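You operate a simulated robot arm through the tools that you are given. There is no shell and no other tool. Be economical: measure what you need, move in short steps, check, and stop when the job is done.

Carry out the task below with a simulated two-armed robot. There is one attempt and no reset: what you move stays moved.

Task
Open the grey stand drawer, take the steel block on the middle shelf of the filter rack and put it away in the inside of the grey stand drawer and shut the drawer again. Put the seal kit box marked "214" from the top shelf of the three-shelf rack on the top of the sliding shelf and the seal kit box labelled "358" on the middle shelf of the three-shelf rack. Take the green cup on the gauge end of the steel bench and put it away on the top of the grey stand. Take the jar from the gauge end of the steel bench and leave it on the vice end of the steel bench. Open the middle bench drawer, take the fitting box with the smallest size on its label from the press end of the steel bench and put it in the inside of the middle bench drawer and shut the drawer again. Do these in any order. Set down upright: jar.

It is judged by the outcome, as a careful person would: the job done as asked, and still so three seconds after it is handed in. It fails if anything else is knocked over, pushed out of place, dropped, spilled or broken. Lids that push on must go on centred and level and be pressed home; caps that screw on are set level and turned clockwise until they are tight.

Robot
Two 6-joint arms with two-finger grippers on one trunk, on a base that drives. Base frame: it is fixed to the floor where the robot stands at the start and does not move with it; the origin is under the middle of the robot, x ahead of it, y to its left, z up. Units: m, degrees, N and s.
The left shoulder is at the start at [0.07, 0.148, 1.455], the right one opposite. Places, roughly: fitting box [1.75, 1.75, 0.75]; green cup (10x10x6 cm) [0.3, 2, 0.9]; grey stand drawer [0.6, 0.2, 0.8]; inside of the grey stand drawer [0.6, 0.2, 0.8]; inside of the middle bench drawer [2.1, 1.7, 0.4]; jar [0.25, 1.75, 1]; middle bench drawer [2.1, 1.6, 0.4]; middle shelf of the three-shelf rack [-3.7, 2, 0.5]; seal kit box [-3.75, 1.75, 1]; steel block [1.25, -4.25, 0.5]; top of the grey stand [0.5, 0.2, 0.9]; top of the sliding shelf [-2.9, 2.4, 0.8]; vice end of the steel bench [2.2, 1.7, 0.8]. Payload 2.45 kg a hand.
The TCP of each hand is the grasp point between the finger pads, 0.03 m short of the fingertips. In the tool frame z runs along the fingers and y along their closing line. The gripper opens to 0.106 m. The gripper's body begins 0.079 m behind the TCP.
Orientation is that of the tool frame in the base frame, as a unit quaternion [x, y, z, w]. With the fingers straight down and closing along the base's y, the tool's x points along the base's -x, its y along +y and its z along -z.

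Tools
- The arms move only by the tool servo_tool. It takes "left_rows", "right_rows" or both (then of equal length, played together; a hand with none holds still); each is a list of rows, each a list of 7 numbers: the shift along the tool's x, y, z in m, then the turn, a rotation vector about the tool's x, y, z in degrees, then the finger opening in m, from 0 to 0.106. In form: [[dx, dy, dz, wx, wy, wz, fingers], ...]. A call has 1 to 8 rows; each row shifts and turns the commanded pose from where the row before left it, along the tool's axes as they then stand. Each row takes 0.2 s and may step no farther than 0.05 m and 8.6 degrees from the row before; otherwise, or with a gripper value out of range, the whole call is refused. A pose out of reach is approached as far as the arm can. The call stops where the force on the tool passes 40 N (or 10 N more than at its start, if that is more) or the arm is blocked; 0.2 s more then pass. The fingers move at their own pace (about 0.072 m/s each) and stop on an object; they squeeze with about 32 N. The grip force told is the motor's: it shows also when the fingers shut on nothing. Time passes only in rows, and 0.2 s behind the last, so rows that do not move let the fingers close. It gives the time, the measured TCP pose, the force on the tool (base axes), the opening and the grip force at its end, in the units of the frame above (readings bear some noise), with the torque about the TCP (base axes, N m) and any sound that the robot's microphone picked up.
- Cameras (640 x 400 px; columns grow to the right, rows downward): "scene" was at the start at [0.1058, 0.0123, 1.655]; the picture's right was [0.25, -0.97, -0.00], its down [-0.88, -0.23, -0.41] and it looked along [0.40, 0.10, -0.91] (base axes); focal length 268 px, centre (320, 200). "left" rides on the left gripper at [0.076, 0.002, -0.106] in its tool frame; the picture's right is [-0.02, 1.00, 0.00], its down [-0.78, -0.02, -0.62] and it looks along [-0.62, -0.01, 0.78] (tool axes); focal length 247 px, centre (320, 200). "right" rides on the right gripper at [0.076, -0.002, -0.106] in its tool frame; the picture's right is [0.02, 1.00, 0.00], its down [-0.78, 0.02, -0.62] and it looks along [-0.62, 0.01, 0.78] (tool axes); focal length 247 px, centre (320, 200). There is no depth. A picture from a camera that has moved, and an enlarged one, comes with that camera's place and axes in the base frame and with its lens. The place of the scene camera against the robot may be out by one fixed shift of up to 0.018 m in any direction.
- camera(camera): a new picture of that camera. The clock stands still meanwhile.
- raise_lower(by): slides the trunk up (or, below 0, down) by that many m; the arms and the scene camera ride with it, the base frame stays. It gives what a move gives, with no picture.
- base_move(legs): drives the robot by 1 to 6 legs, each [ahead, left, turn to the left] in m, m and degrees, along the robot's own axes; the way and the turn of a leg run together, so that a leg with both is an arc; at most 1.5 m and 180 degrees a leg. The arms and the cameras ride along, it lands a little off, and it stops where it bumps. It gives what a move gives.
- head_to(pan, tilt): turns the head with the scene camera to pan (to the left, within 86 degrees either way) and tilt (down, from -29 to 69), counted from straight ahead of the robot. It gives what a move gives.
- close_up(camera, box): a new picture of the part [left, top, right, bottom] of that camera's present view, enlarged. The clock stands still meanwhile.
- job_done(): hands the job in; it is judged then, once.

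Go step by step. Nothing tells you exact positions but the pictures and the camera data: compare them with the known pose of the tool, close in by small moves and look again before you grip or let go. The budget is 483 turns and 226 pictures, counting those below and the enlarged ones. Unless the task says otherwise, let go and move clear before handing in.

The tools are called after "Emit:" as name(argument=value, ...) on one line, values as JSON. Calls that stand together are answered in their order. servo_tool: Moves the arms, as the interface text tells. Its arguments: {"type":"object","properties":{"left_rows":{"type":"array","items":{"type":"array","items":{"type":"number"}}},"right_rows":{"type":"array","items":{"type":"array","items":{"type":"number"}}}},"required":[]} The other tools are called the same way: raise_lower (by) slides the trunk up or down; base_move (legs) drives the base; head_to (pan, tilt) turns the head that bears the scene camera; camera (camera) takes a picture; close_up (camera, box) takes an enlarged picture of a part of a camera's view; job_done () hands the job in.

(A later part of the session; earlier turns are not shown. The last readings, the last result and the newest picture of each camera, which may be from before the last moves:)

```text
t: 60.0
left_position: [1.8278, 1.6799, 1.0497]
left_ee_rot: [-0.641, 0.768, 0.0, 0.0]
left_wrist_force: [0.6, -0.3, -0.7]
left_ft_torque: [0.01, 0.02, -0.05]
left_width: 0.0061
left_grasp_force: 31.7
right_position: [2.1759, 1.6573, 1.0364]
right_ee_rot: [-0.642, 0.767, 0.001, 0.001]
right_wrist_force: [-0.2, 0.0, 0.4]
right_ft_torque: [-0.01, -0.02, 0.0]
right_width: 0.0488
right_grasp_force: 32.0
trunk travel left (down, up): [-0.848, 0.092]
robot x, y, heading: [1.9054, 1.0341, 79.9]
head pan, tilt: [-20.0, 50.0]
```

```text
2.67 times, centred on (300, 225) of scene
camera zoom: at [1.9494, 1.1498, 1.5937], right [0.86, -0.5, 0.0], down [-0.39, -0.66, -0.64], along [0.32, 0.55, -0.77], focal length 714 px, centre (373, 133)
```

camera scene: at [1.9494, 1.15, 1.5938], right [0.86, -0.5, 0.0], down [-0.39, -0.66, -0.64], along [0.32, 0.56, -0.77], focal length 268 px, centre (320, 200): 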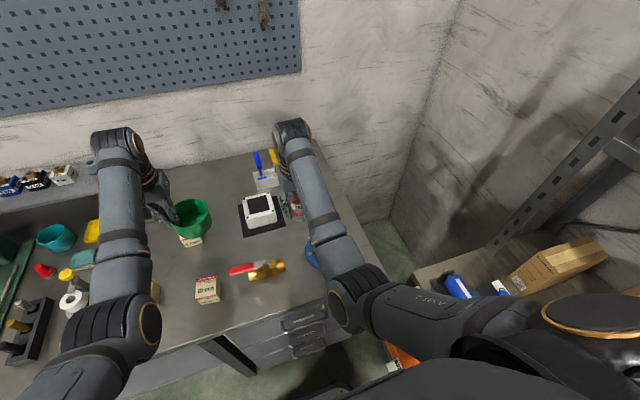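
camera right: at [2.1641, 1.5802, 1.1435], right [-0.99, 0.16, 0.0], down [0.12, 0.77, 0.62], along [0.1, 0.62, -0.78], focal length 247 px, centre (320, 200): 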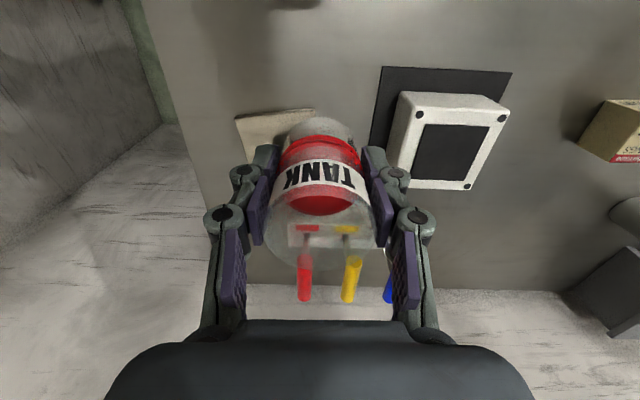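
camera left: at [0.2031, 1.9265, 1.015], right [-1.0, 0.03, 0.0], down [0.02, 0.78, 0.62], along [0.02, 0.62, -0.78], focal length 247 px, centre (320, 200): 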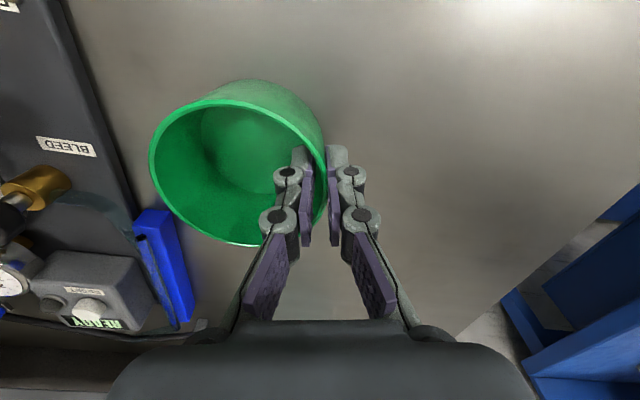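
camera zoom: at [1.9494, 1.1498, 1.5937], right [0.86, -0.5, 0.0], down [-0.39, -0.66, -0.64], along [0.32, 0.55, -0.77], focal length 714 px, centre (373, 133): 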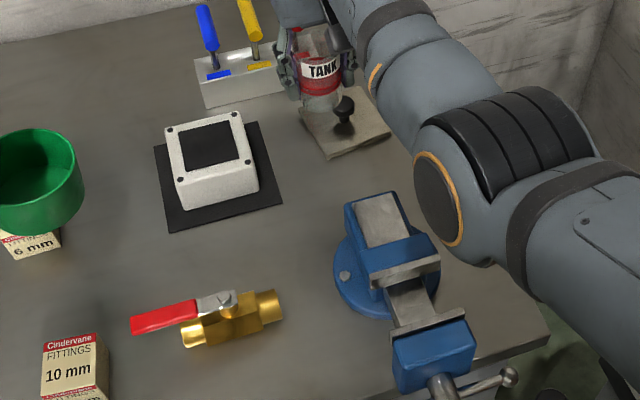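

Best gap centre is about (2.155, 1.622), between vice, plate and mat. Move there and lower.

Emit:
servo_tool(right_rows=[[0.038, 0.0144, 0, 0, 0, 0, 0.03], [0, 0, 0.04, 0, 0, 0, 0.03], [0, 0, 0.04, 0, 0, 0, 0.03], [0, 0, 0.03, 0, 0, 0, 0.03]])

Emit:
camera(camera="right")

Emit:
close_up(camera="scene", box=[240, 160, 400, 280])

```text
t: 61.0
left_position: [1.8271, 1.6774, 1.0499]
left_ee_rot: [-0.641, 0.767, 0.001, 0.001]
left_wrist_force: [0.6, -0.6, -0.5]
left_ft_torque: [0.02, 0.03, -0.01]
left_width: 0.0055
left_grasp_force: 31.9
right_position: [2.1556, 1.6223, 0.9274]
right_ee_rot: [-0.642, 0.767, 0.001, 0.002]
right_wrist_force: [0.1, -0.2, -0.9]
right_ft_torque: [0.01, 0.0, -0.02]
right_width: 0.0487
right_grasp_force: 31.9
trunk travel left (down, up): [-0.848, 0.092]
robot x, y, heading: [1.9049, 1.0345, 79.9]
head pan, tilt: [-20.0, 50.0]
```

```text
194 pictures are left
camera right: at [2.1425, 1.5449, 1.0335], right [-0.99, 0.16, 0.0], down [0.12, 0.77, 0.62], along [0.1, 0.62, -0.78], focal length 247 px, centre (320, 200)
```

right: 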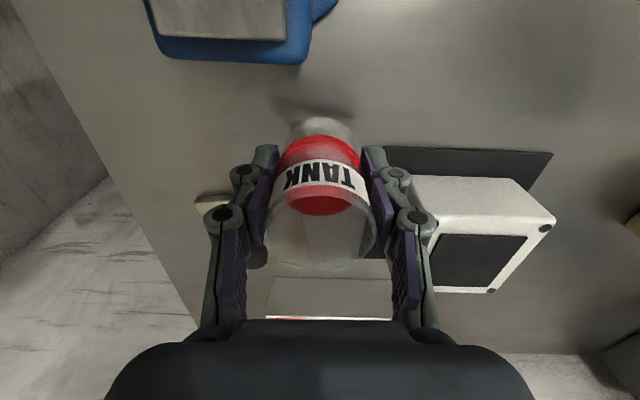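

```text
3.33 times, centred on (320, 220) of scene
camera zoom: at [1.9488, 1.1485, 1.594], right [0.86, -0.5, 0.0], down [-0.39, -0.66, -0.64], along [0.32, 0.56, -0.77], focal length 893 px, centre (320, 133)
```

zoom: 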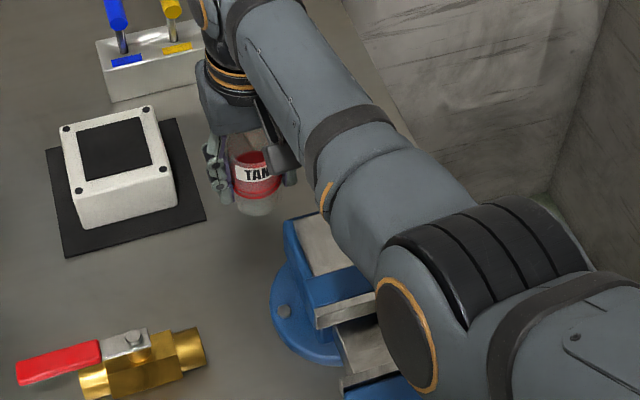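

Clear. Nudge right 8 mm and lower to the bench.

Emit:
servo_tool(right_rows=[[0, -0.008, 0.0, 0, 0, 0, 0.03], [0, 0, 0.018, 0, 0, 0, 0.03], [0, 0, 0.006, 0, 0, 0, 0.03], [0, 0, 0.004, 0, 0, 0, 0.03]])

```text
t: 62.0
left_position: [1.8282, 1.6781, 1.0515]
left_ee_rot: [-0.642, 0.767, 0.001, 0.001]
left_wrist_force: [0.6, -0.3, -1.7]
left_ft_torque: [-0.02, 0.03, -0.01]
left_width: 0.0058
left_grasp_force: 31.9
right_position: [2.162, 1.6197, 0.8993]
right_ee_rot: [-0.642, 0.767, 0.001, 0.002]
right_wrist_force: [0.5, -1.0, -1.7]
right_ft_torque: [0.01, 0.04, 0.0]
right_width: 0.0484
right_grasp_force: 31.9
trunk travel left (down, up): [-0.848, 0.092]
robot x, y, heading: [1.9037, 1.0332, 79.8]
head pan, tilt: [-20.0, 50.0]
```

No contact yet; a few more millimetres.

Emit:
servo_tool(right_rows=[[0, 0, 0.002, 0, 0, 0, 0.03], [0, 0, 0.002, 0, 0, 0, 0.03]])

```text
t: 62.6
left_position: [1.8273, 1.6782, 1.0522]
left_ee_rot: [-0.641, 0.768, 0.001, 0.001]
left_wrist_force: [0.0, -0.6, -0.2]
left_ft_torque: [0.01, 0.01, -0.04]
left_width: 0.006
left_grasp_force: 32.1
right_position: [2.1626, 1.6201, 0.898]
right_ee_rot: [-0.642, 0.767, 0.002, 0.003]
right_wrist_force: [2.0, 0.0, 13.4]
right_ft_torque: [0.03, -0.11, 0.03]
right_width: 0.0489
right_grasp_force: 31.7
trunk travel left (down, up): [-0.848, 0.092]
robot x, y, heading: [1.9029, 1.0387, 79.6]
head pan, tilt: [-20.0, 50.0]
```

Contact made (13 N up). Open slightly, then lift straight out.

Emit:
servo_tool(right_rows=[[0, 0, 0, 0, 0, 0, 0.05], [0, 0, 0, 0, 0, 0, 0.062], [0, 0, 0, 0, 0, 0, 0.068], [0, 0, 0, 0, 0, 0, 0.068], [0, 0, -0.04, 0, 0, 0, 0.068], [0, 0, -0.04, 0, 0, 0, 0.068], [0, 0, -0.04, 0, 0, 0, 0.068]])

Emit:
camera(camera="right")

```text
t: 64.2
left_position: [1.828, 1.6766, 1.0501]
left_ee_rot: [-0.641, 0.767, 0.0, 0.001]
left_wrist_force: [0.2, -0.3, -1.2]
left_ft_torque: [0.01, 0.01, -0.01]
left_width: 0.006
left_grasp_force: 32.5
right_position: [2.1632, 1.6209, 1.0151]
right_ee_rot: [-0.642, 0.767, 0.001, 0.001]
right_wrist_force: [0.3, 0.8, 0.3]
right_ft_torque: [0.04, 0.03, 0.0]
right_width: 0.0678
right_grasp_force: 0.1
trunk travel left (down, up): [-0.848, 0.092]
robot x, y, heading: [1.908, 1.0342, 79.9]
head pan, tilt: [-20.0, 50.0]
```

```text
192 pictures are left
camera right: at [2.1502, 1.5445, 1.1232], right [-0.99, 0.16, 0.0], down [0.12, 0.77, 0.62], along [0.1, 0.61, -0.78], focal length 247 px, centre (320, 200)
```

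right: 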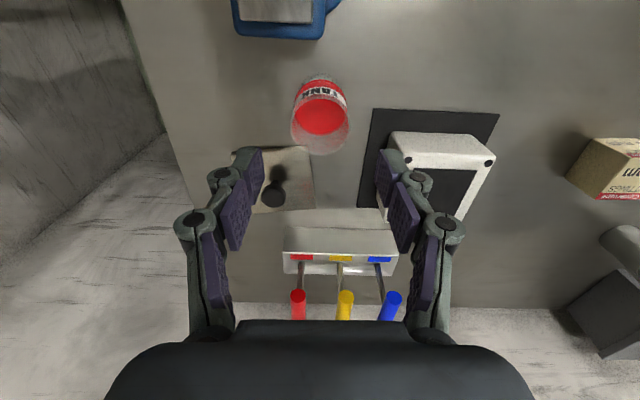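

Jar stands upright. Now back up a little and read the three fitting box labels.

Emit:
base_move(legs=[[-0.3, 0, 0]])

Emit:
head_to(pan=0, tilt=35)

Emit:
camera(camera="scene")

```text
t: 66.3
left_position: [1.7759, 1.3864, 1.0486]
left_ee_rot: [-0.64, 0.769, 0.0, 0.0]
left_wrist_force: [-0.9, -0.4, 0.0]
left_ft_torque: [0.0, 0.05, 0.04]
left_width: 0.006
left_grasp_force: 32.7
right_position: [2.1103, 1.3277, 1.0157]
right_ee_rot: [-0.641, 0.767, 0.0, 0.0]
right_wrist_force: [1.1, 0.2, 0.0]
right_ft_torque: [-0.03, 0.0, 0.0]
right_width: 0.0678
right_grasp_force: 0.1
trunk travel left (down, up): [-0.848, 0.092]
robot x, y, heading: [1.8476, 0.7404, 79.5]
head pan, tilt: [-20.0, 50.0]
```

```text
t: 67.1
left_position: [1.7759, 1.3842, 1.0505]
left_ee_rot: [-0.64, 0.769, 0.001, 0.001]
left_wrist_force: [-0.4, -1.1, -0.2]
left_ft_torque: [0.01, 0.02, -0.01]
left_width: 0.0057
left_grasp_force: 32.6
right_position: [2.1108, 1.325, 1.0171]
right_ee_rot: [-0.64, 0.768, 0.001, 0.002]
right_wrist_force: [-0.5, 0.1, 0.8]
right_ft_torque: [0.01, 0.02, 0.04]
right_width: 0.0682
right_grasp_force: 0.0
trunk travel left (down, up): [-0.848, 0.092]
robot x, y, heading: [1.8523, 0.7416, 79.5]
head pan, tilt: [0.0, 35.0]
```

```text
191 pictures are left
camera scene: at [1.873, 0.8736, 1.6157], right [0.98, -0.18, 0.0], down [-0.1, -0.56, -0.82], along [0.15, 0.81, -0.57], focal length 268 px, centre (320, 200)
```

scene: 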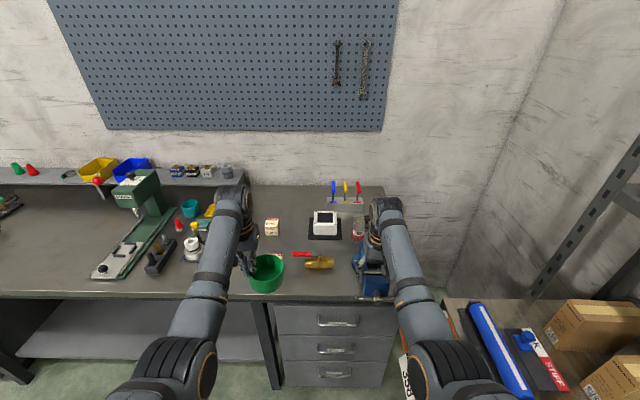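

The cup hides the front boxes; shift left so the right hand camera can see them.

Emit:
base_move(legs=[[0.0, 0.3, 0]])

Emit:
camera(camera="right")

Emit:
close_up(camera="scene", box=[280, 190, 460, 310])

```text
t: 69.2
left_position: [1.4853, 1.4383, 1.049]
left_ee_rot: [-0.641, 0.768, 0.0, 0.0]
left_wrist_force: [1.2, 0.5, -0.6]
left_ft_torque: [0.01, 0.07, -0.01]
left_width: 0.0057
left_grasp_force: 31.8
right_position: [1.8203, 1.379, 1.0165]
right_ee_rot: [-0.64, 0.768, 0.0, 0.0]
right_wrist_force: [-0.7, 0.2, -0.2]
right_ft_torque: [-0.02, 0.0, 0.03]
right_width: 0.0678
right_grasp_force: 0.0
trunk travel left (down, up): [-0.848, 0.092]
robot x, y, heading: [1.557, 0.795, 79.6]
head pan, tilt: [0.0, 35.0]
```

```text
190 pictures are left
camera right: at [1.8078, 1.3029, 1.1226], right [-0.99, 0.16, 0.0], down [0.12, 0.77, 0.62], along [0.1, 0.62, -0.78], focal length 247 px, centre (320, 200)
```

right: 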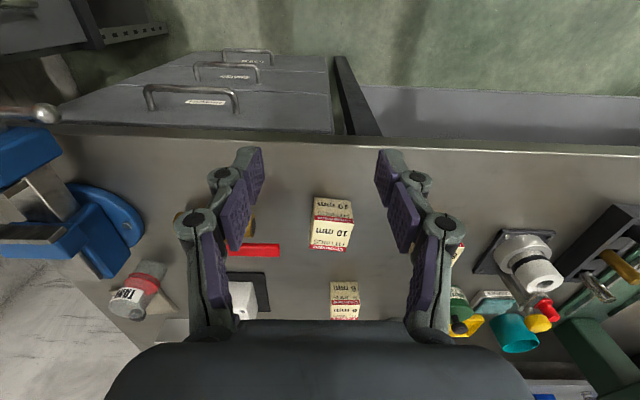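

```text
3.33 times, centred on (370, 250) of scene
camera zoom: at [1.583, 0.9275, 1.6156], right [0.98, -0.18, 0.0], down [-0.1, -0.56, -0.82], along [0.15, 0.81, -0.57], focal length 893 px, centre (153, 33)
```

zoom: 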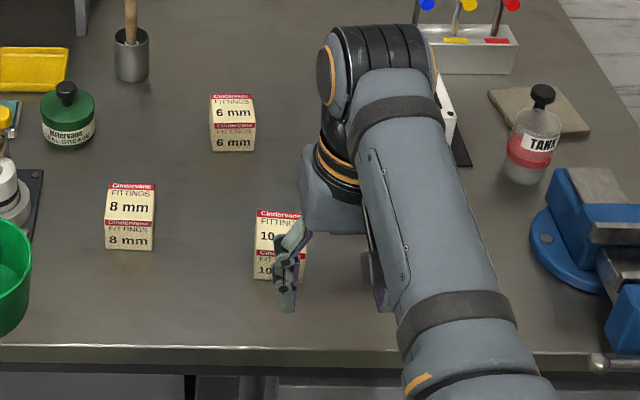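

The boxes are 6, 8 and 10 mm; the 6 mm is the rear one near (1.835, 1.745). First I'll free the left hand: take the cup to the grey stand.

Emit:
base_move(legs=[[0, 1.5, 0], [0, 0, -90.5], [-0.35, 0, 0], [0, -0.95, 0]])

Emit:
head_to(pan=0, tilt=40)

Emit:
camera(camera="scene")

```text
t: 86.8
left_position: [0.214, 0.2672, 1.0492]
left_ee_rot: [0.085, 0.996, 0.0, 0.001]
left_wrist_force: [-1.2, 0.1, 0.5]
left_ft_torque: [0.06, 0.01, 0.0]
left_width: 0.0062
left_grasp_force: 31.7
right_position: [0.158, -0.0693, 1.0164]
right_ee_rot: [0.085, 0.996, 0.0, 0.001]
right_wrist_force: [0.1, 0.5, 0.2]
right_ft_torque: [-0.01, 0.01, 0.01]
right_width: 0.0682
right_grasp_force: 0.1
trunk travel left (down, up): [-0.848, 0.092]
robot x, y, heading: [-0.428, 0.1865, -9.5]
head pan, tilt: [0.0, 35.0]
```

```text
t: 87.5
left_position: [0.2138, 0.2666, 1.0492]
left_ee_rot: [0.087, 0.996, 0.0, 0.0]
left_wrist_force: [-0.3, 0.5, -0.7]
left_ft_torque: [0.01, 0.0, -0.02]
left_width: 0.0061
left_grasp_force: 31.2
right_position: [0.1587, -0.0705, 1.0162]
right_ee_rot: [0.084, 0.996, -0.001, 0.001]
right_wrist_force: [-0.6, -0.3, 0.0]
right_ft_torque: [0.03, 0.0, 0.01]
right_width: 0.0682
right_grasp_force: 0.1
trunk travel left (down, up): [-0.848, 0.092]
robot x, y, heading: [-0.4288, 0.1824, -9.7]
head pan, tilt: [0.0, 40.0]
```

```text
188 pictures are left
camera scene: at [-0.2975, 0.1591, 1.6081], right [-0.17, -0.99, 0.0], down [-0.63, 0.11, -0.77], along [0.76, -0.13, -0.64], focal length 268 px, centre (320, 200)
```

scene: 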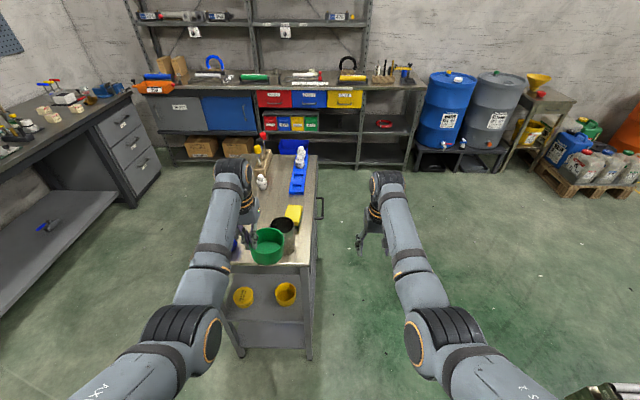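

Zoom on the stand top.

Emit:
close_up(camera="scene", box=[220, 130, 340, 290])

Emit:
camera(camera="left")

```text
2.50 times, centred on (280, 210) of scene
camera zoom: at [-0.2975, 0.1591, 1.6081], right [-0.17, -0.99, 0.0], down [-0.63, 0.11, -0.77], along [0.76, -0.13, -0.64], focal length 670 px, centre (420, 175)
```

zoom: 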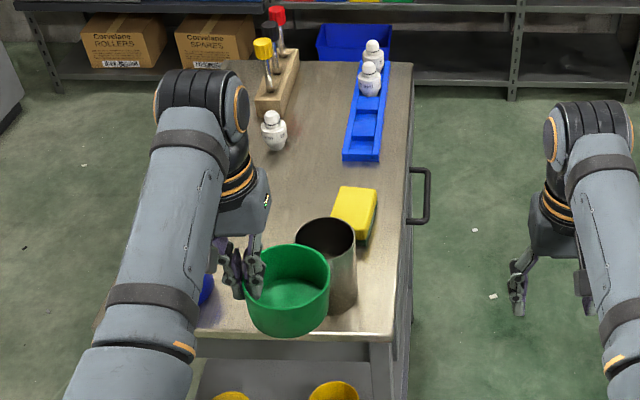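

```text
186 pictures are left
camera left: at [0.138, 0.2815, 1.1556], right [0.19, 0.98, 0.0], down [0.77, -0.15, 0.62], along [0.61, -0.12, -0.78], focal length 247 px, centre (320, 200)
```

left: 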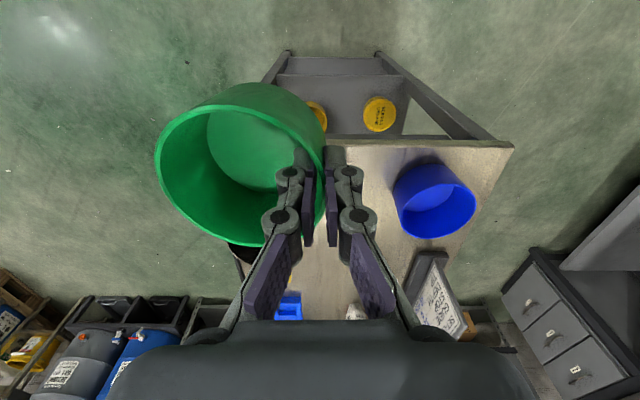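

Free spot at about (0.52, 0.28) mid-stand. Raise the trunk to clear the canister, drive ahead, then check.

Emit:
raise_lower(by=0.1)

Emit:
base_move(legs=[[0.3, 0.11, 0]])

Emit:
camera(camera="left")

Emit:
head_to(pan=0, tilt=60)

Emit:
camera(camera="scene")

```text
t: 88.8
left_position: [0.2147, 0.2666, 1.1415]
left_ee_rot: [0.086, 0.996, 0.001, 0.001]
left_wrist_force: [0.4, -0.2, -0.6]
left_ft_torque: [0.03, 0.01, 0.01]
left_width: 0.0058
left_grasp_force: 31.2
right_position: [0.1586, -0.0692, 1.1083]
right_ee_rot: [0.085, 0.996, 0.0, 0.0]
right_wrist_force: [0.4, 0.5, 0.2]
right_ft_torque: [0.01, 0.02, 0.01]
right_width: 0.0679
right_grasp_force: 0.1
right hand out of reach, approached as far as the arm can: row 1
trunk travel left (down, up): [-0.94, 0.0]
robot x, y, heading: [-0.4301, 0.1833, -9.9]
head pan, tilt: [0.0, 40.0]
```

```text
t: 90.9
left_position: [0.531, 0.3299, 1.1431]
left_ee_rot: [0.083, 0.997, -0.001, 0.002]
left_wrist_force: [0.1, 0.0, -1.0]
left_ft_torque: [0.02, -0.05, 0.02]
left_width: 0.006
left_grasp_force: 31.9
right_position: [0.4788, -0.0062, 1.1091]
right_ee_rot: [0.082, 0.997, 0.0, 0.003]
right_wrist_force: [0.1, -1.0, 0.9]
right_ft_torque: [0.0, -0.03, -0.01]
right_width: 0.0681
right_grasp_force: 0.1
trunk travel left (down, up): [-0.94, 0.0]
robot x, y, heading: [-0.1114, 0.2421, -9.5]
head pan, tilt: [0.0, 40.0]
```

```text
185 pictures are left
camera left: at [0.4553, 0.3436, 1.249], right [0.19, 0.98, 0.0], down [0.77, -0.15, 0.62], along [0.61, -0.12, -0.78], focal length 247 px, centre (320, 200)
```

left: 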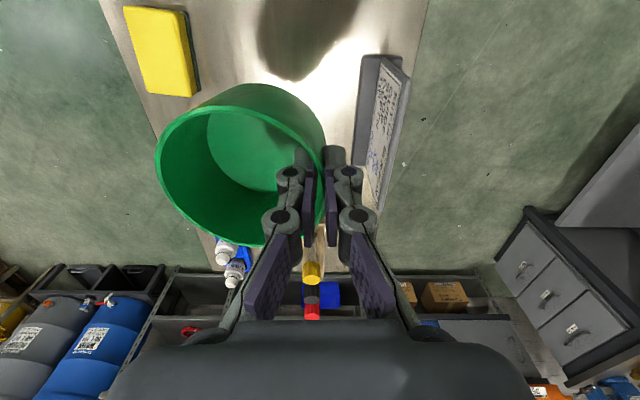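

```text
t: 91.8
left_position: [0.5347, 0.3289, 1.1417]
left_ee_rot: [0.083, 0.997, 0.0, 0.0]
left_wrist_force: [0.4, 0.1, -0.4]
left_ft_torque: [0.03, -0.02, 0.01]
left_width: 0.0062
left_grasp_force: 32.0
right_position: [0.4815, -0.0062, 1.1072]
right_ee_rot: [0.082, 0.997, -0.001, 0.001]
right_wrist_force: [-0.6, 0.7, 0.1]
right_ft_torque: [-0.01, -0.01, 0.03]
right_width: 0.0682
right_grasp_force: 0.1
trunk travel left (down, up): [-0.94, 0.0]
robot x, y, heading: [-0.1147, 0.2425, -9.2]
head pan, tilt: [0.0, 60.0]
```

```text
184 pictures are left
camera scene: at [0.0057, 0.2227, 1.6735], right [-0.16, -0.99, 0.0], down [-0.85, 0.14, -0.5], along [0.49, -0.08, -0.87], focal length 268 px, centre (320, 200)
```

scene: 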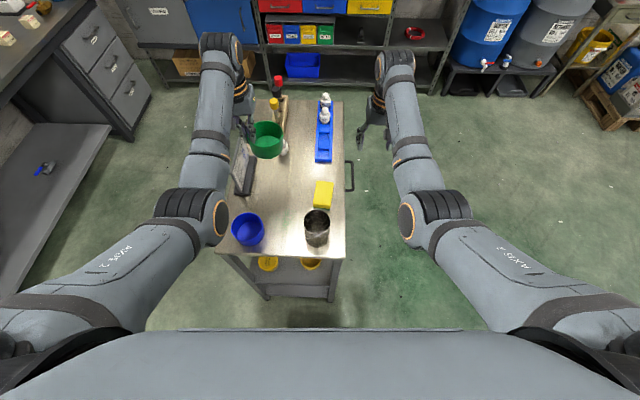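

Shift a bit forward-right to stay clear of the sign, then lower.

Emit:
servo_tool(left_rows=[[-0.019, -0.027, 0, 0, 0, 0, 0], [-0.019, -0.026, 0, 0, 0, 0, 0], [0, 0, 0.045, 0, 0, 0, 0], [0, 0, 0.045, 0, 0, 0, 0], [0, 0, 0.045, 0, 0, 0, 0]])

Emit:
camera(camera="left")

Emit:
close_up(camera="scene", box=[200, 70, 380, 260])

```text
t: 93.0
left_position: [0.5476, 0.2767, 1.0133]
left_ee_rot: [0.081, 0.997, 0.0, 0.002]
left_wrist_force: [0.5, -0.3, -0.8]
left_ft_torque: [0.03, 0.02, 0.02]
left_width: 0.0061
left_grasp_force: 32.0
left hand out of reach, approached as far as the arm can: row 4, 5
right_position: [0.4814, -0.006, 1.1083]
right_ee_rot: [0.081, 0.997, 0.0, 0.001]
right_wrist_force: [0.2, 0.5, -1.2]
right_ft_torque: [-0.01, -0.05, 0.0]
right_width: 0.068
right_grasp_force: 0.1
trunk travel left (down, up): [-0.94, 0.0]
robot x, y, heading: [-0.1086, 0.244, -9.4]
head pan, tilt: [0.0, 60.0]
```

```text
183 pictures are left
camera left: at [0.4709, 0.2905, 1.1191], right [0.19, 0.98, 0.0], down [0.77, -0.14, 0.62], along [0.61, -0.12, -0.78], focal length 247 px, centre (320, 200)
```

left: 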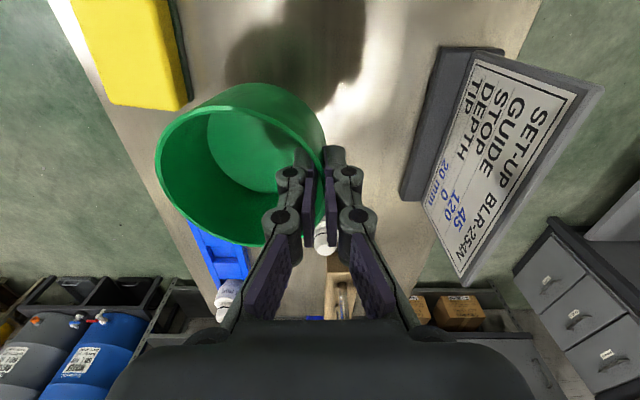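

```text
2.11 times, centred on (290, 165) of scene
camera zoom: at [0.0049, 0.2219, 1.6735], right [-0.16, -0.99, 0.0], down [-0.85, 0.14, -0.5], along [0.49, -0.08, -0.87], focal length 564 px, centre (383, 274)
```

zoom: 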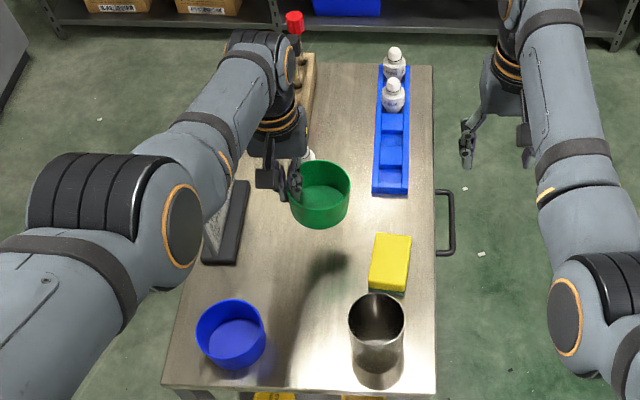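

Spot is clear. Sink the trunk to lower the cup.

Emit:
raise_lower(by=-0.05)

Emit:
close_up(camera="scene", box=[200, 70, 380, 260])

```text
t: 93.9
left_position: [0.546, 0.275, 0.9635]
left_ee_rot: [0.083, 0.997, 0.0, 0.001]
left_wrist_force: [-0.3, 0.9, -0.1]
left_ft_torque: [0.04, -0.04, 0.0]
left_width: 0.0062
left_grasp_force: 31.8
right_position: [0.4796, -0.0069, 1.0574]
right_ee_rot: [0.082, 0.997, 0.0, 0.001]
right_wrist_force: [0.3, 0.5, 1.0]
right_ft_torque: [0.0, 0.0, 0.0]
right_width: 0.0678
right_grasp_force: 0.2
trunk travel left (down, up): [-0.89, 0.05]
robot x, y, heading: [-0.1073, 0.2454, -9.5]
head pan, tilt: [0.0, 60.0]
```

```text
2.11 times, centred on (290, 165) of scene
camera zoom: at [0.004, 0.2227, 1.6235], right [-0.16, -0.99, 0.0], down [-0.85, 0.14, -0.5], along [0.49, -0.08, -0.87], focal length 564 px, centre (383, 274)
```

zoom: 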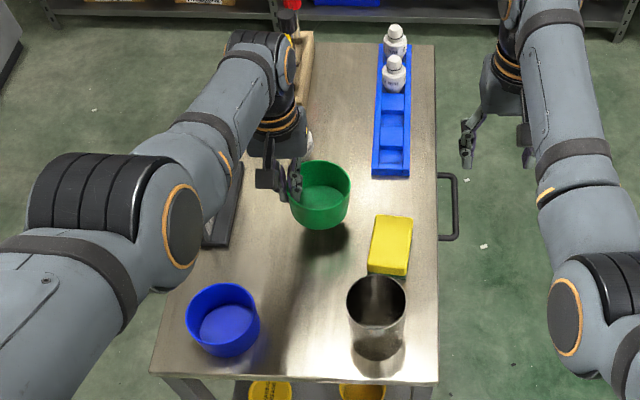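

Still above; lower further in small steps.

Emit:
raise_lower(by=-0.02)

Emit:
raise_lower(by=-0.01)

Emit:
close_up(camera="scene", box=[200, 70, 380, 260])

```text
t: 94.5
left_position: [0.5463, 0.2757, 0.9432]
left_ee_rot: [0.083, 0.997, 0.0, 0.002]
left_wrist_force: [-0.2, 0.8, -0.4]
left_ft_torque: [-0.01, 0.0, -0.03]
left_width: 0.0058
left_grasp_force: 31.4
right_position: [0.48, -0.0076, 1.0386]
right_ee_rot: [0.082, 0.997, 0.0, 0.001]
right_wrist_force: [-1.1, 0.0, -0.1]
right_ft_torque: [-0.01, 0.0, -0.01]
right_width: 0.068
right_grasp_force: 0.1
trunk travel left (down, up): [-0.87, 0.07]
robot x, y, heading: [-0.1079, 0.2465, -9.4]
head pan, tilt: [0.0, 60.0]
```

```text
t: 95.1
left_position: [0.5467, 0.2759, 0.9334]
left_ee_rot: [0.083, 0.997, -0.001, 0.0]
left_wrist_force: [0.0, 0.2, -0.6]
left_ft_torque: [0.0, 0.01, -0.01]
left_width: 0.0061
left_grasp_force: 31.7
right_position: [0.4802, -0.0068, 1.0281]
right_ee_rot: [0.082, 0.997, -0.001, 0.0]
right_wrist_force: [0.8, 0.7, 0.4]
right_ft_torque: [0.01, 0.0, -0.03]
right_width: 0.068
right_grasp_force: 0.0
trunk travel left (down, up): [-0.86, 0.08]
robot x, y, heading: [-0.1093, 0.246, -9.4]
head pan, tilt: [0.0, 60.0]
```

```text
2.11 times, centred on (290, 165) of scene
camera zoom: at [0.0053, 0.2223, 1.5934], right [-0.16, -0.99, 0.0], down [-0.85, 0.14, -0.5], along [0.49, -0.08, -0.87], focal length 564 px, centre (383, 274)
```

zoom: 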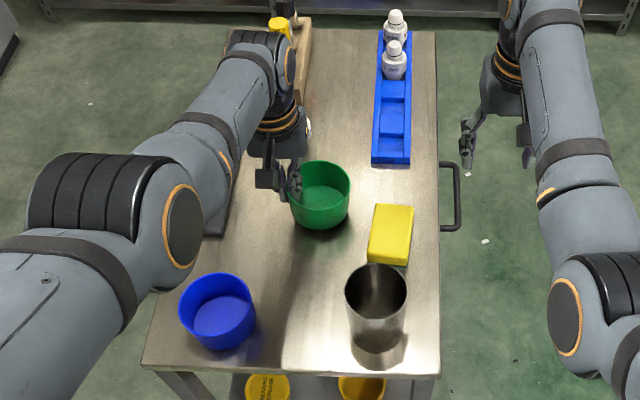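

Emit:
raise_lower(by=-0.01)

Emit:
raise_lower(by=-0.008)

Emit:
raise_lower(by=-0.006)

```text
t: 95.7
left_position: [0.5469, 0.2764, 0.9223]
left_ee_rot: [0.083, 0.997, 0.0, 0.0]
left_wrist_force: [0.0, 0.6, -0.9]
left_ft_torque: [0.02, 0.0, -0.03]
left_width: 0.0062
left_grasp_force: 31.7
right_position: [0.4801, -0.0065, 1.018]
right_ee_rot: [0.081, 0.997, -0.001, 0.001]
right_wrist_force: [0.0, -0.4, -0.6]
right_ft_torque: [0.0, 0.05, -0.02]
right_width: 0.0683
right_grasp_force: 0.0
trunk travel left (down, up): [-0.85, 0.09]
robot x, y, heading: [-0.1107, 0.2447, -9.2]
head pan, tilt: [0.0, 60.0]
```

```text
t: 96.3
left_position: [0.5464, 0.2766, 0.9189]
left_ee_rot: [0.082, 0.997, 0.0, 0.003]
left_wrist_force: [-0.3, 4.6, 14.8]
left_ft_torque: [-0.92, -0.13, -0.04]
left_width: 0.0056
left_grasp_force: 32.1
right_position: [0.4786, -0.0064, 1.0134]
right_ee_rot: [0.083, 0.997, -0.001, 0.002]
right_wrist_force: [-0.7, 0.4, 0.3]
right_ft_torque: [0.01, 0.0, -0.02]
right_width: 0.068
right_grasp_force: 0.1
trunk travel left (down, up): [-0.842, 0.098]
robot x, y, heading: [-0.1074, 0.2447, -9.3]
head pan, tilt: [0.0, 60.0]
```

```text
t: 96.8
left_position: [0.5463, 0.2779, 0.9141]
left_ee_rot: [0.082, 0.997, 0.0, 0.004]
left_wrist_force: [5.4, 6.4, 29.3]
left_ft_torque: [-0.66, -0.07, -0.12]
left_width: 0.006
left_grasp_force: 31.4
right_position: [0.4783, -0.0064, 1.0065]
right_ee_rot: [0.082, 0.997, 0.0, 0.002]
right_wrist_force: [0.8, 0.3, 0.1]
right_ft_torque: [0.04, 0.01, 0.01]
right_width: 0.0678
right_grasp_force: 0.0
trunk travel left (down, up): [-0.836, 0.104]
robot x, y, heading: [-0.111, 0.2475, -9.3]
head pan, tilt: [0.0, 60.0]
```

Cup is on the stand. Relieve the press slightly and release.

Emit:
raise_lower(by=0.01)

Emit:
servo_tool(left_rows=[[0, 0, 0, 0, 0, 0, 0.03], [0, 0, 0, 0, 0, 0, 0.03], [0, 0, 0, 0, 0, 0, 0.03]])

Emit:
camera(camera="left")

```text
t: 97.4
left_position: [0.5455, 0.2759, 0.9176]
left_ee_rot: [0.083, 0.997, 0.0, -0.002]
left_wrist_force: [0.2, -1.1, 0.0]
left_ft_torque: [0.01, -0.02, 0.01]
left_width: 0.0059
left_grasp_force: 30.6
right_position: [0.4797, -0.0063, 1.0136]
right_ee_rot: [0.082, 0.997, 0.0, 0.0]
right_wrist_force: [-0.6, 0.6, 0.4]
right_ft_torque: [0.03, -0.03, -0.03]
right_width: 0.0686
right_grasp_force: 0.2
trunk travel left (down, up): [-0.846, 0.094]
robot x, y, heading: [-0.1073, 0.2405, -9.6]
head pan, tilt: [0.0, 60.0]
```

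```text
t: 98.2
left_position: [0.5461, 0.2763, 0.9196]
left_ee_rot: [0.083, 0.997, 0.0, 0.001]
left_wrist_force: [0.8, 0.2, 0.8]
left_ft_torque: [0.0, -0.03, -0.01]
left_width: 0.0298
left_grasp_force: 0.1
right_position: [0.4792, -0.0068, 1.0146]
right_ee_rot: [0.082, 0.997, 0.0, 0.001]
right_wrist_force: [0.1, 0.5, 0.9]
right_ft_torque: [0.01, 0.0, -0.02]
right_width: 0.0679
right_grasp_force: 0.1
trunk travel left (down, up): [-0.846, 0.094]
robot x, y, heading: [-0.108, 0.2455, -9.4]
head pan, tilt: [0.0, 60.0]
```

```text
179 pictures are left
camera left: at [0.4704, 0.291, 1.0252], right [0.19, 0.98, 0.0], down [0.77, -0.14, 0.62], along [0.61, -0.12, -0.78], focal length 247 px, centre (320, 200)
```

left: 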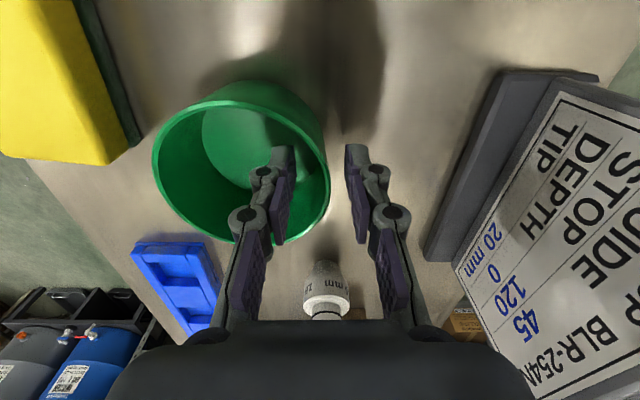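

Released. Raise clear with the trunk.

Emit:
raise_lower(by=0.094)

Emit:
base_move(legs=[[-0.35, 0, 0]])

Emit:
head_to(pan=-10, tilt=45)

Emit:
camera(camera="scene")

```text
t: 99.5
left_position: [0.5471, 0.2768, 1.0137]
left_ee_rot: [0.082, 0.997, 0.0, 0.001]
left_wrist_force: [-0.1, 0.3, 0.5]
left_ft_torque: [0.01, -0.02, 0.01]
left_width: 0.03
left_grasp_force: 0.0
right_position: [0.4799, -0.0069, 1.1096]
right_ee_rot: [0.082, 0.997, 0.0, 0.0]
right_wrist_force: [0.1, -0.4, 0.2]
right_ft_torque: [0.07, 0.01, 0.01]
right_width: 0.0682
right_grasp_force: 0.1
trunk travel left (down, up): [-0.94, 0.0]
robot x, y, heading: [-0.1102, 0.2435, -9.4]
head pan, tilt: [0.0, 60.0]
```

```text
t: 101.8
left_position: [0.2003, 0.3335, 1.0133]
left_ee_rot: [0.083, 0.997, 0.0, 0.001]
left_wrist_force: [0.4, 0.7, -0.8]
left_ft_torque: [0.02, 0.04, 0.0]
left_width: 0.03
left_grasp_force: 0.1
right_position: [0.1326, 0.0513, 1.1077]
right_ee_rot: [0.082, 0.997, 0.0, -0.001]
right_wrist_force: [0.3, -0.4, 0.4]
right_ft_torque: [-0.01, -0.02, 0.0]
right_width: 0.0684
right_grasp_force: 0.0
trunk travel left (down, up): [-0.94, 0.0]
robot x, y, heading: [-0.4584, 0.304, -9.3]
head pan, tilt: [0.0, 60.0]
```

```text
t: 102.5
left_position: [0.1973, 0.3345, 1.0142]
left_ee_rot: [0.082, 0.997, -0.001, 0.001]
left_wrist_force: [-0.3, -0.2, -0.8]
left_ft_torque: [0.01, -0.03, 0.02]
left_width: 0.0299
left_grasp_force: 0.1
right_position: [0.1298, 0.0513, 1.1075]
right_ee_rot: [0.082, 0.997, 0.0, 0.002]
right_wrist_force: [-0.8, 0.2, -0.5]
right_ft_torque: [-0.02, 0.02, -0.02]
right_width: 0.068
right_grasp_force: 0.0
trunk travel left (down, up): [-0.94, 0.0]
robot x, y, heading: [-0.4548, 0.3012, -9.4]
head pan, tilt: [-10.0, 45.0]
```

```text
178 pictures are left
camera scene: at [-0.3348, 0.2642, 1.693], right [-0.33, -0.94, 0.0], down [-0.67, 0.23, -0.71], along [0.67, -0.23, -0.71], focal length 268 px, centre (320, 200)
```

scene: 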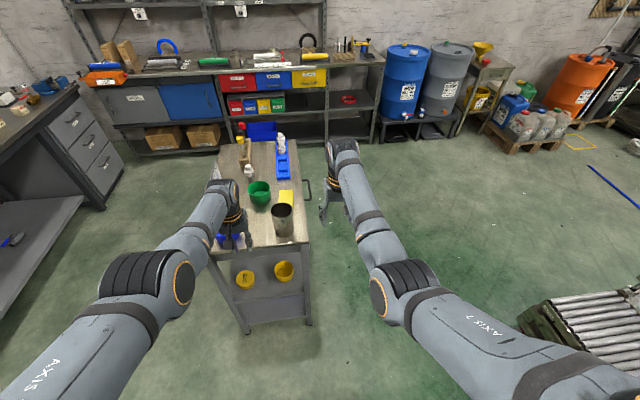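

Cup is placed. Now drive back around to the vice end to pick up the 6 mm box with the left hand.

Emit:
base_move(legs=[[0, 0.6, 0], [0, 0, 89.5], [0.23, 0, 0], [0, -1.5, 0], [0, -0.75, 0]])

Emit:
head_to(pan=0, tilt=40)

Emit:
camera(camera="scene")

```text
t: 121.8
left_position: [1.8643, 1.3831, 1.0133]
left_ee_rot: [-0.642, 0.767, 0.0, 0.001]
left_wrist_force: [-0.5, -0.2, -1.2]
left_ft_torque: [0.04, 0.0, 0.01]
left_width: 0.03
left_grasp_force: 0.1
right_position: [2.1476, 1.3132, 1.1083]
right_ee_rot: [-0.642, 0.767, 0.0, 0.002]
right_wrist_force: [0.6, -0.1, -0.2]
right_ft_torque: [-0.01, -0.03, 0.0]
right_width: 0.0682
right_grasp_force: 0.1
trunk travel left (down, up): [-0.94, 0.0]
robot x, y, heading: [1.8877, 0.7264, 79.7]
head pan, tilt: [-10.0, 45.0]
```

```text
t: 122.5
left_position: [1.8653, 1.3828, 1.013]
left_ee_rot: [-0.642, 0.767, 0.001, 0.001]
left_wrist_force: [-0.3, -0.1, -1.2]
left_ft_torque: [0.0, 0.02, 0.0]
left_width: 0.0299
left_grasp_force: 0.1
right_position: [2.1484, 1.3131, 1.1087]
right_ee_rot: [-0.642, 0.767, 0.0, 0.0]
right_wrist_force: [-0.3, 0.7, -0.2]
right_ft_torque: [0.01, 0.0, 0.0]
right_width: 0.0682
right_grasp_force: 0.1
trunk travel left (down, up): [-0.94, 0.0]
robot x, y, heading: [1.8896, 0.7336, 79.9]
head pan, tilt: [0.0, 40.0]
```

```text
177 pictures are left
camera scene: at [1.9117, 0.8579, 1.7002], right [0.98, -0.18, 0.0], down [-0.11, -0.63, -0.77], along [0.13, 0.75, -0.64], focal length 268 px, centre (320, 200)
```

scene: 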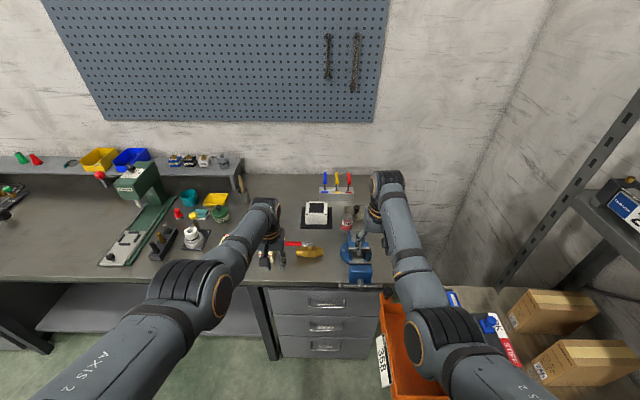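

Raise the left hand, lower the trunk a bit, and approach the 6 mm box.

Emit:
servo_tool(left_rows=[[0, 0, -0.04, 0, 0, 0, 0.106], [0, 0, -0.04, 0, 0, 0, 0.106], [0, 0, -0.03, 0, 0, 0, 0.106]])

Emit:
raise_lower(by=-0.09)

Emit:
base_move(legs=[[0.3, 0.09, 0]])

Emit:
camera(camera="left")

```text
t: 123.3
left_position: [1.8645, 1.3821, 1.1234]
left_ee_rot: [-0.642, 0.767, 0.0, 0.0]
left_wrist_force: [0.1, -0.1, -0.3]
left_ft_torque: [0.0, 0.0, 0.01]
left_width: 0.1061
left_grasp_force: 0.0
right_position: [2.1497, 1.313, 1.1077]
right_ee_rot: [-0.642, 0.767, 0.001, 0.0]
right_wrist_force: [0.1, -0.4, 1.2]
right_ft_torque: [0.0, -0.02, 0.02]
right_width: 0.0685
right_grasp_force: 0.0
trunk travel left (down, up): [-0.94, 0.0]
robot x, y, heading: [1.8912, 0.7252, 80.1]
head pan, tilt: [0.0, 40.0]
```

```text
t: 124.5
left_position: [1.8649, 1.3837, 1.0338]
left_ee_rot: [-0.641, 0.768, 0.0, 0.001]
left_wrist_force: [-0.4, -1.5, -0.1]
left_ft_torque: [0.02, 0.01, -0.01]
left_width: 0.1059
left_grasp_force: 0.2
right_position: [2.148, 1.313, 1.0192]
right_ee_rot: [-0.642, 0.767, 0.001, 0.001]
right_wrist_force: [0.0, -0.1, -0.2]
right_ft_torque: [0.02, -0.01, -0.03]
right_width: 0.0681
right_grasp_force: 0.2
trunk travel left (down, up): [-0.85, 0.09]
robot x, y, heading: [1.8885, 0.7261, 80.0]
head pan, tilt: [0.0, 40.0]
```

```text
t: 126.6
left_position: [1.8254, 1.6904, 1.0344]
left_ee_rot: [-0.643, 0.766, 0.002, 0.001]
left_wrist_force: [0.4, -0.6, -0.1]
left_ft_torque: [0.02, 0.01, -0.01]
left_width: 0.106
left_grasp_force: 0.0
right_position: [2.1091, 1.6226, 1.019]
right_ee_rot: [-0.644, 0.765, 0.001, 0.001]
right_wrist_force: [0.1, -0.5, 0.2]
right_ft_torque: [0.01, -0.05, 0.0]
right_width: 0.0681
right_grasp_force: 0.1
trunk travel left (down, up): [-0.85, 0.09]
robot x, y, heading: [1.8513, 1.0392, 80.4]
head pan, tilt: [0.0, 40.0]
```

```text
176 pictures are left
camera left: at [1.8094, 1.6157, 1.1402], right [-0.98, 0.19, 0.0], down [0.15, 0.77, 0.62], along [0.12, 0.61, -0.78], focal length 247 px, centre (320, 200)
```

left: 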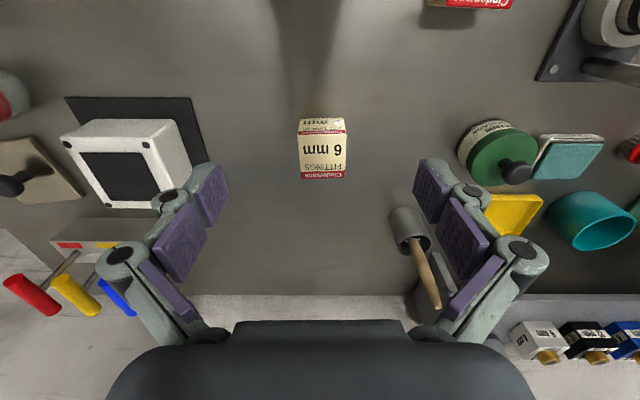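

6 mm box top centre ≈ (1.833, 1.749, 0.895). Move over and down.

Emit:
servo_tool(left_rows=[[-0.03, 0, 0, 0, 0, 0, 0.106], [-0.029, 0, 0, 0, 0, 0, 0.106], [0, 0, 0.045, 0, 0, 0, 0.106], [0, 0, 0.04, 0, 0, 0, 0.106]])

Emit:
camera(camera="left")

```text
t: 127.6
left_position: [1.8194, 1.7095, 0.959]
left_ee_rot: [-0.643, 0.766, 0.0, 0.0]
left_wrist_force: [0.9, -0.3, -0.5]
left_ft_torque: [0.01, 0.0, 0.02]
left_width: 0.106
left_grasp_force: 0.0
left hand out of reach, approached as far as the arm can: row 2, 3, 4
right_position: [2.1071, 1.6238, 1.0191]
right_ee_rot: [-0.644, 0.765, 0.0, 0.0]
right_wrist_force: [-0.6, 0.3, 0.1]
right_ft_torque: [-0.03, -0.01, 0.02]
right_width: 0.0679
right_grasp_force: 0.1
trunk travel left (down, up): [-0.85, 0.09]
robot x, y, heading: [1.8537, 1.0401, 80.2]
head pan, tilt: [0.0, 40.0]
```

```text
175 pictures are left
camera left: at [1.8036, 1.6342, 1.0645], right [-0.98, 0.19, 0.0], down [0.15, 0.77, 0.62], along [0.12, 0.61, -0.78], focal length 247 px, centre (320, 200)
```

left: 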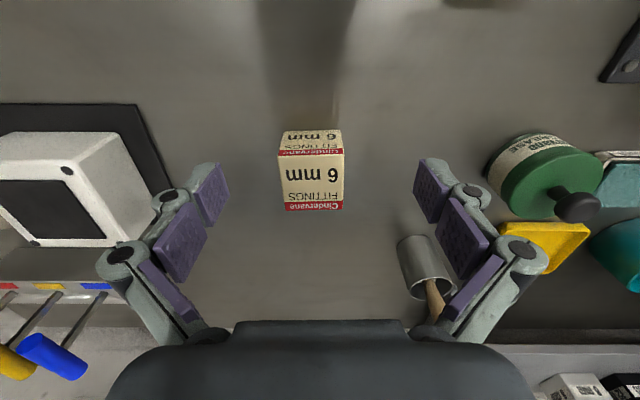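

Reach limit; creep the base ahead 4 cm.

Emit:
base_move(legs=[[0.045, 0, 0]])

Emit:
camera(camera="left")

```text
t: 128.5
left_position: [1.8249, 1.7462, 0.9654]
left_ee_rot: [-0.644, 0.765, 0.003, 0.003]
left_wrist_force: [1.1, -0.6, 0.6]
left_ft_torque: [0.09, -0.04, 0.0]
left_width: 0.1062
left_grasp_force: 0.1
right_position: [2.1142, 1.6601, 1.023]
right_ee_rot: [-0.644, 0.765, 0.004, 0.004]
right_wrist_force: [-1.1, -0.9, 0.6]
right_ft_torque: [0.06, 0.01, 0.0]
right_width: 0.0682
right_grasp_force: 0.0
trunk travel left (down, up): [-0.85, 0.09]
robot x, y, heading: [1.8629, 1.0829, 80.2]
head pan, tilt: [0.0, 40.0]
```

```text
174 pictures are left
camera left: at [1.8098, 1.6705, 1.0694], right [-0.98, 0.19, 0.0], down [0.15, 0.76, 0.63], along [0.12, 0.62, -0.78], focal length 247 px, centre (320, 200)
```

left: 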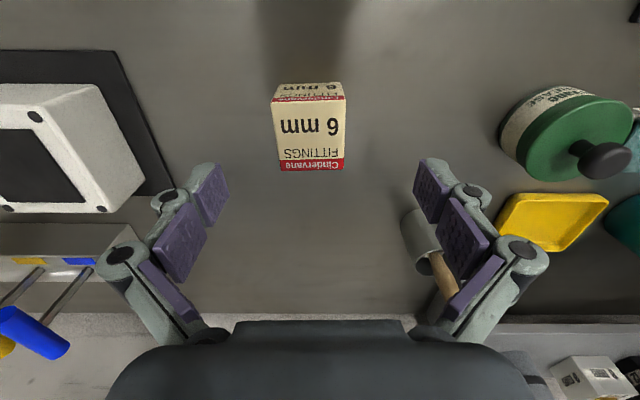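

Emit:
servo_tool(left_rows=[[0, -0.005, 0.03, 0, 0, 0, 0.106], [0, 0, 0.03, 0, 0, 0, 0.106], [0, 0, 0.02, 0, 0, 0, 0.106]])

Emit:
camera(camera="left")

```text
t: 129.3
left_position: [1.8194, 1.7257, 0.8894]
left_ee_rot: [-0.644, 0.765, 0.0, 0.0]
left_wrist_force: [-0.6, 0.4, 0.0]
left_ft_torque: [0.0, 0.02, -0.03]
left_width: 0.1058
left_grasp_force: 0.1
left hand out of reach, approached as far as the arm can: row 1, 2, 3
right_position: [2.1156, 1.6691, 1.0179]
right_ee_rot: [-0.644, 0.765, -0.001, 0.0]
right_wrist_force: [0.4, 0.6, -0.6]
right_ft_torque: [-0.03, -0.01, 0.04]
right_width: 0.0683
right_grasp_force: 0.0
trunk travel left (down, up): [-0.85, 0.09]
robot x, y, heading: [1.8626, 1.0811, 80.1]
head pan, tilt: [0.0, 40.0]
```

```text
173 pictures are left
camera left: at [1.8039, 1.6508, 0.9951], right [-0.98, 0.19, 0.0], down [0.15, 0.77, 0.62], along [0.12, 0.61, -0.78], focal length 247 px, centre (320, 200)
```

left: 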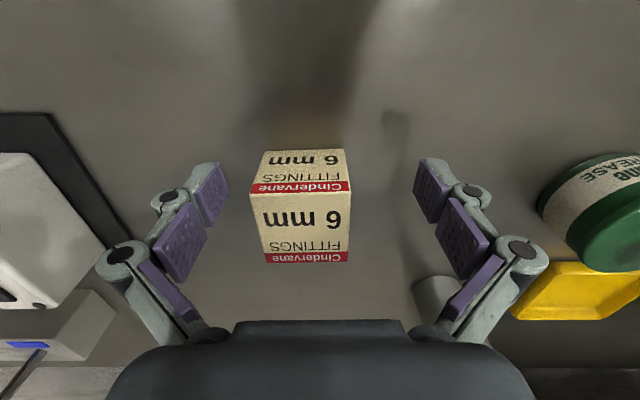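

Straddling; nudge base ahead 2.5 cm and right 1 cm to centre the box.

Emit:
base_move(legs=[[0.025, -0.01, 0]])

Emit:
camera(camera="left")

```text
t: 130.2
left_position: [1.8309, 1.7437, 0.8925]
left_ee_rot: [-0.644, 0.765, 0.001, 0.003]
left_wrist_force: [-1.3, -0.5, 0.8]
left_ft_torque: [0.06, -0.03, -0.01]
left_width: 0.106
left_grasp_force: 0.0
right_position: [2.1264, 1.6853, 1.0219]
right_ee_rot: [-0.644, 0.765, 0.002, 0.003]
right_wrist_force: [-0.2, -0.1, 1.2]
right_ft_torque: [0.07, -0.08, 0.02]
right_width: 0.0682
right_grasp_force: 0.1
trunk travel left (down, up): [-0.85, 0.09]
robot x, y, heading: [1.8738, 1.1029, 80.2]
head pan, tilt: [0.0, 40.0]
```

```text
172 pictures are left
camera left: at [1.8154, 1.6681, 0.999], right [-0.98, 0.19, 0.0], down [0.15, 0.77, 0.63], along [0.12, 0.61, -0.78], focal length 247 px, centre (320, 200)
```

left: 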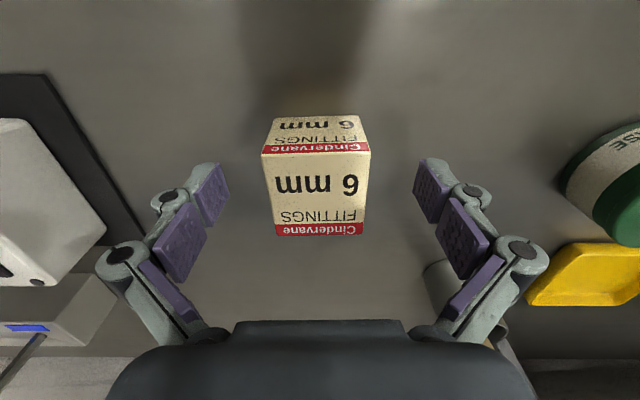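

Close on the box.

Emit:
servo_tool(left_rows=[[0, 0, 0.003, 0, 0, 0, 0.08], [0, 0, 0, 0, 0, 0, 0.06], [0, 0, 0, 0, 0, 0, 0.04], [0, 0, 0, 0, 0, 0, 0.04], [0, 0, 0, 0, 0, 0, 0.04]])

Emit:
servo_tool(left_rows=[[0.01, 0, -0.04, 0, 0, 0, 0.04], [0.01, 0, -0.04, 0, 0, 0, 0.04], [0, 0, -0.04, 0, 0, 0, 0.04]])

Emit:
camera(camera="left")

```text
t: 131.3
left_position: [1.8333, 1.7461, 0.8898]
left_ee_rot: [-0.645, 0.765, 0.002, 0.002]
left_wrist_force: [-1.1, 1.2, 6.3]
left_ft_torque: [-0.04, -0.19, 0.04]
left_width: 0.0515
left_grasp_force: 31.7
right_position: [2.1291, 1.6894, 1.0184]
right_ee_rot: [-0.644, 0.765, 0.002, 0.002]
right_wrist_force: [0.4, 0.3, -0.5]
right_ft_torque: [-0.01, 0.01, -0.02]
right_width: 0.0679
right_grasp_force: 0.1
trunk travel left (down, up): [-0.85, 0.09]
robot x, y, heading: [1.8769, 1.106, 80.0]
head pan, tilt: [0.0, 40.0]
```

```text
t: 132.2
left_position: [1.8284, 1.7287, 1.0078]
left_ee_rot: [-0.643, 0.766, 0.0, -0.001]
left_wrist_force: [0.6, 0.1, -1.4]
left_ft_torque: [0.0, -0.01, 0.02]
left_width: 0.0511
left_grasp_force: 32.0
right_position: [2.1292, 1.6912, 1.0183]
right_ee_rot: [-0.644, 0.765, 0.001, 0.001]
right_wrist_force: [0.4, 0.4, -0.1]
right_ft_torque: [-0.01, 0.02, 0.0]
right_width: 0.0682
right_grasp_force: 0.0
trunk travel left (down, up): [-0.85, 0.09]
robot x, y, heading: [1.873, 1.1045, 80.0]
head pan, tilt: [0.0, 40.0]
```

```text
171 pictures are left
camera left: at [1.8143, 1.6535, 1.1145], right [-0.98, 0.19, 0.0], down [0.15, 0.77, 0.62], along [0.12, 0.61, -0.78], focal length 247 px, centre (320, 200)
```

left: 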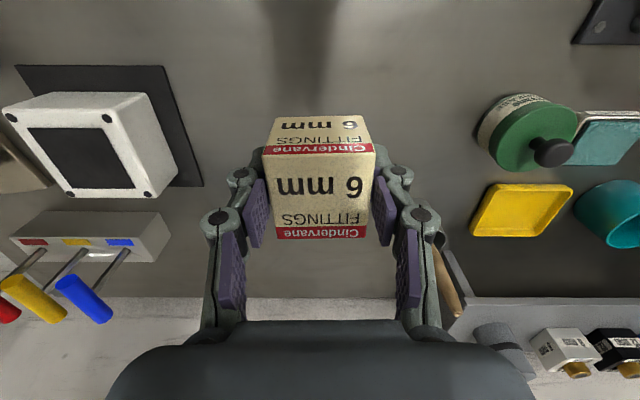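

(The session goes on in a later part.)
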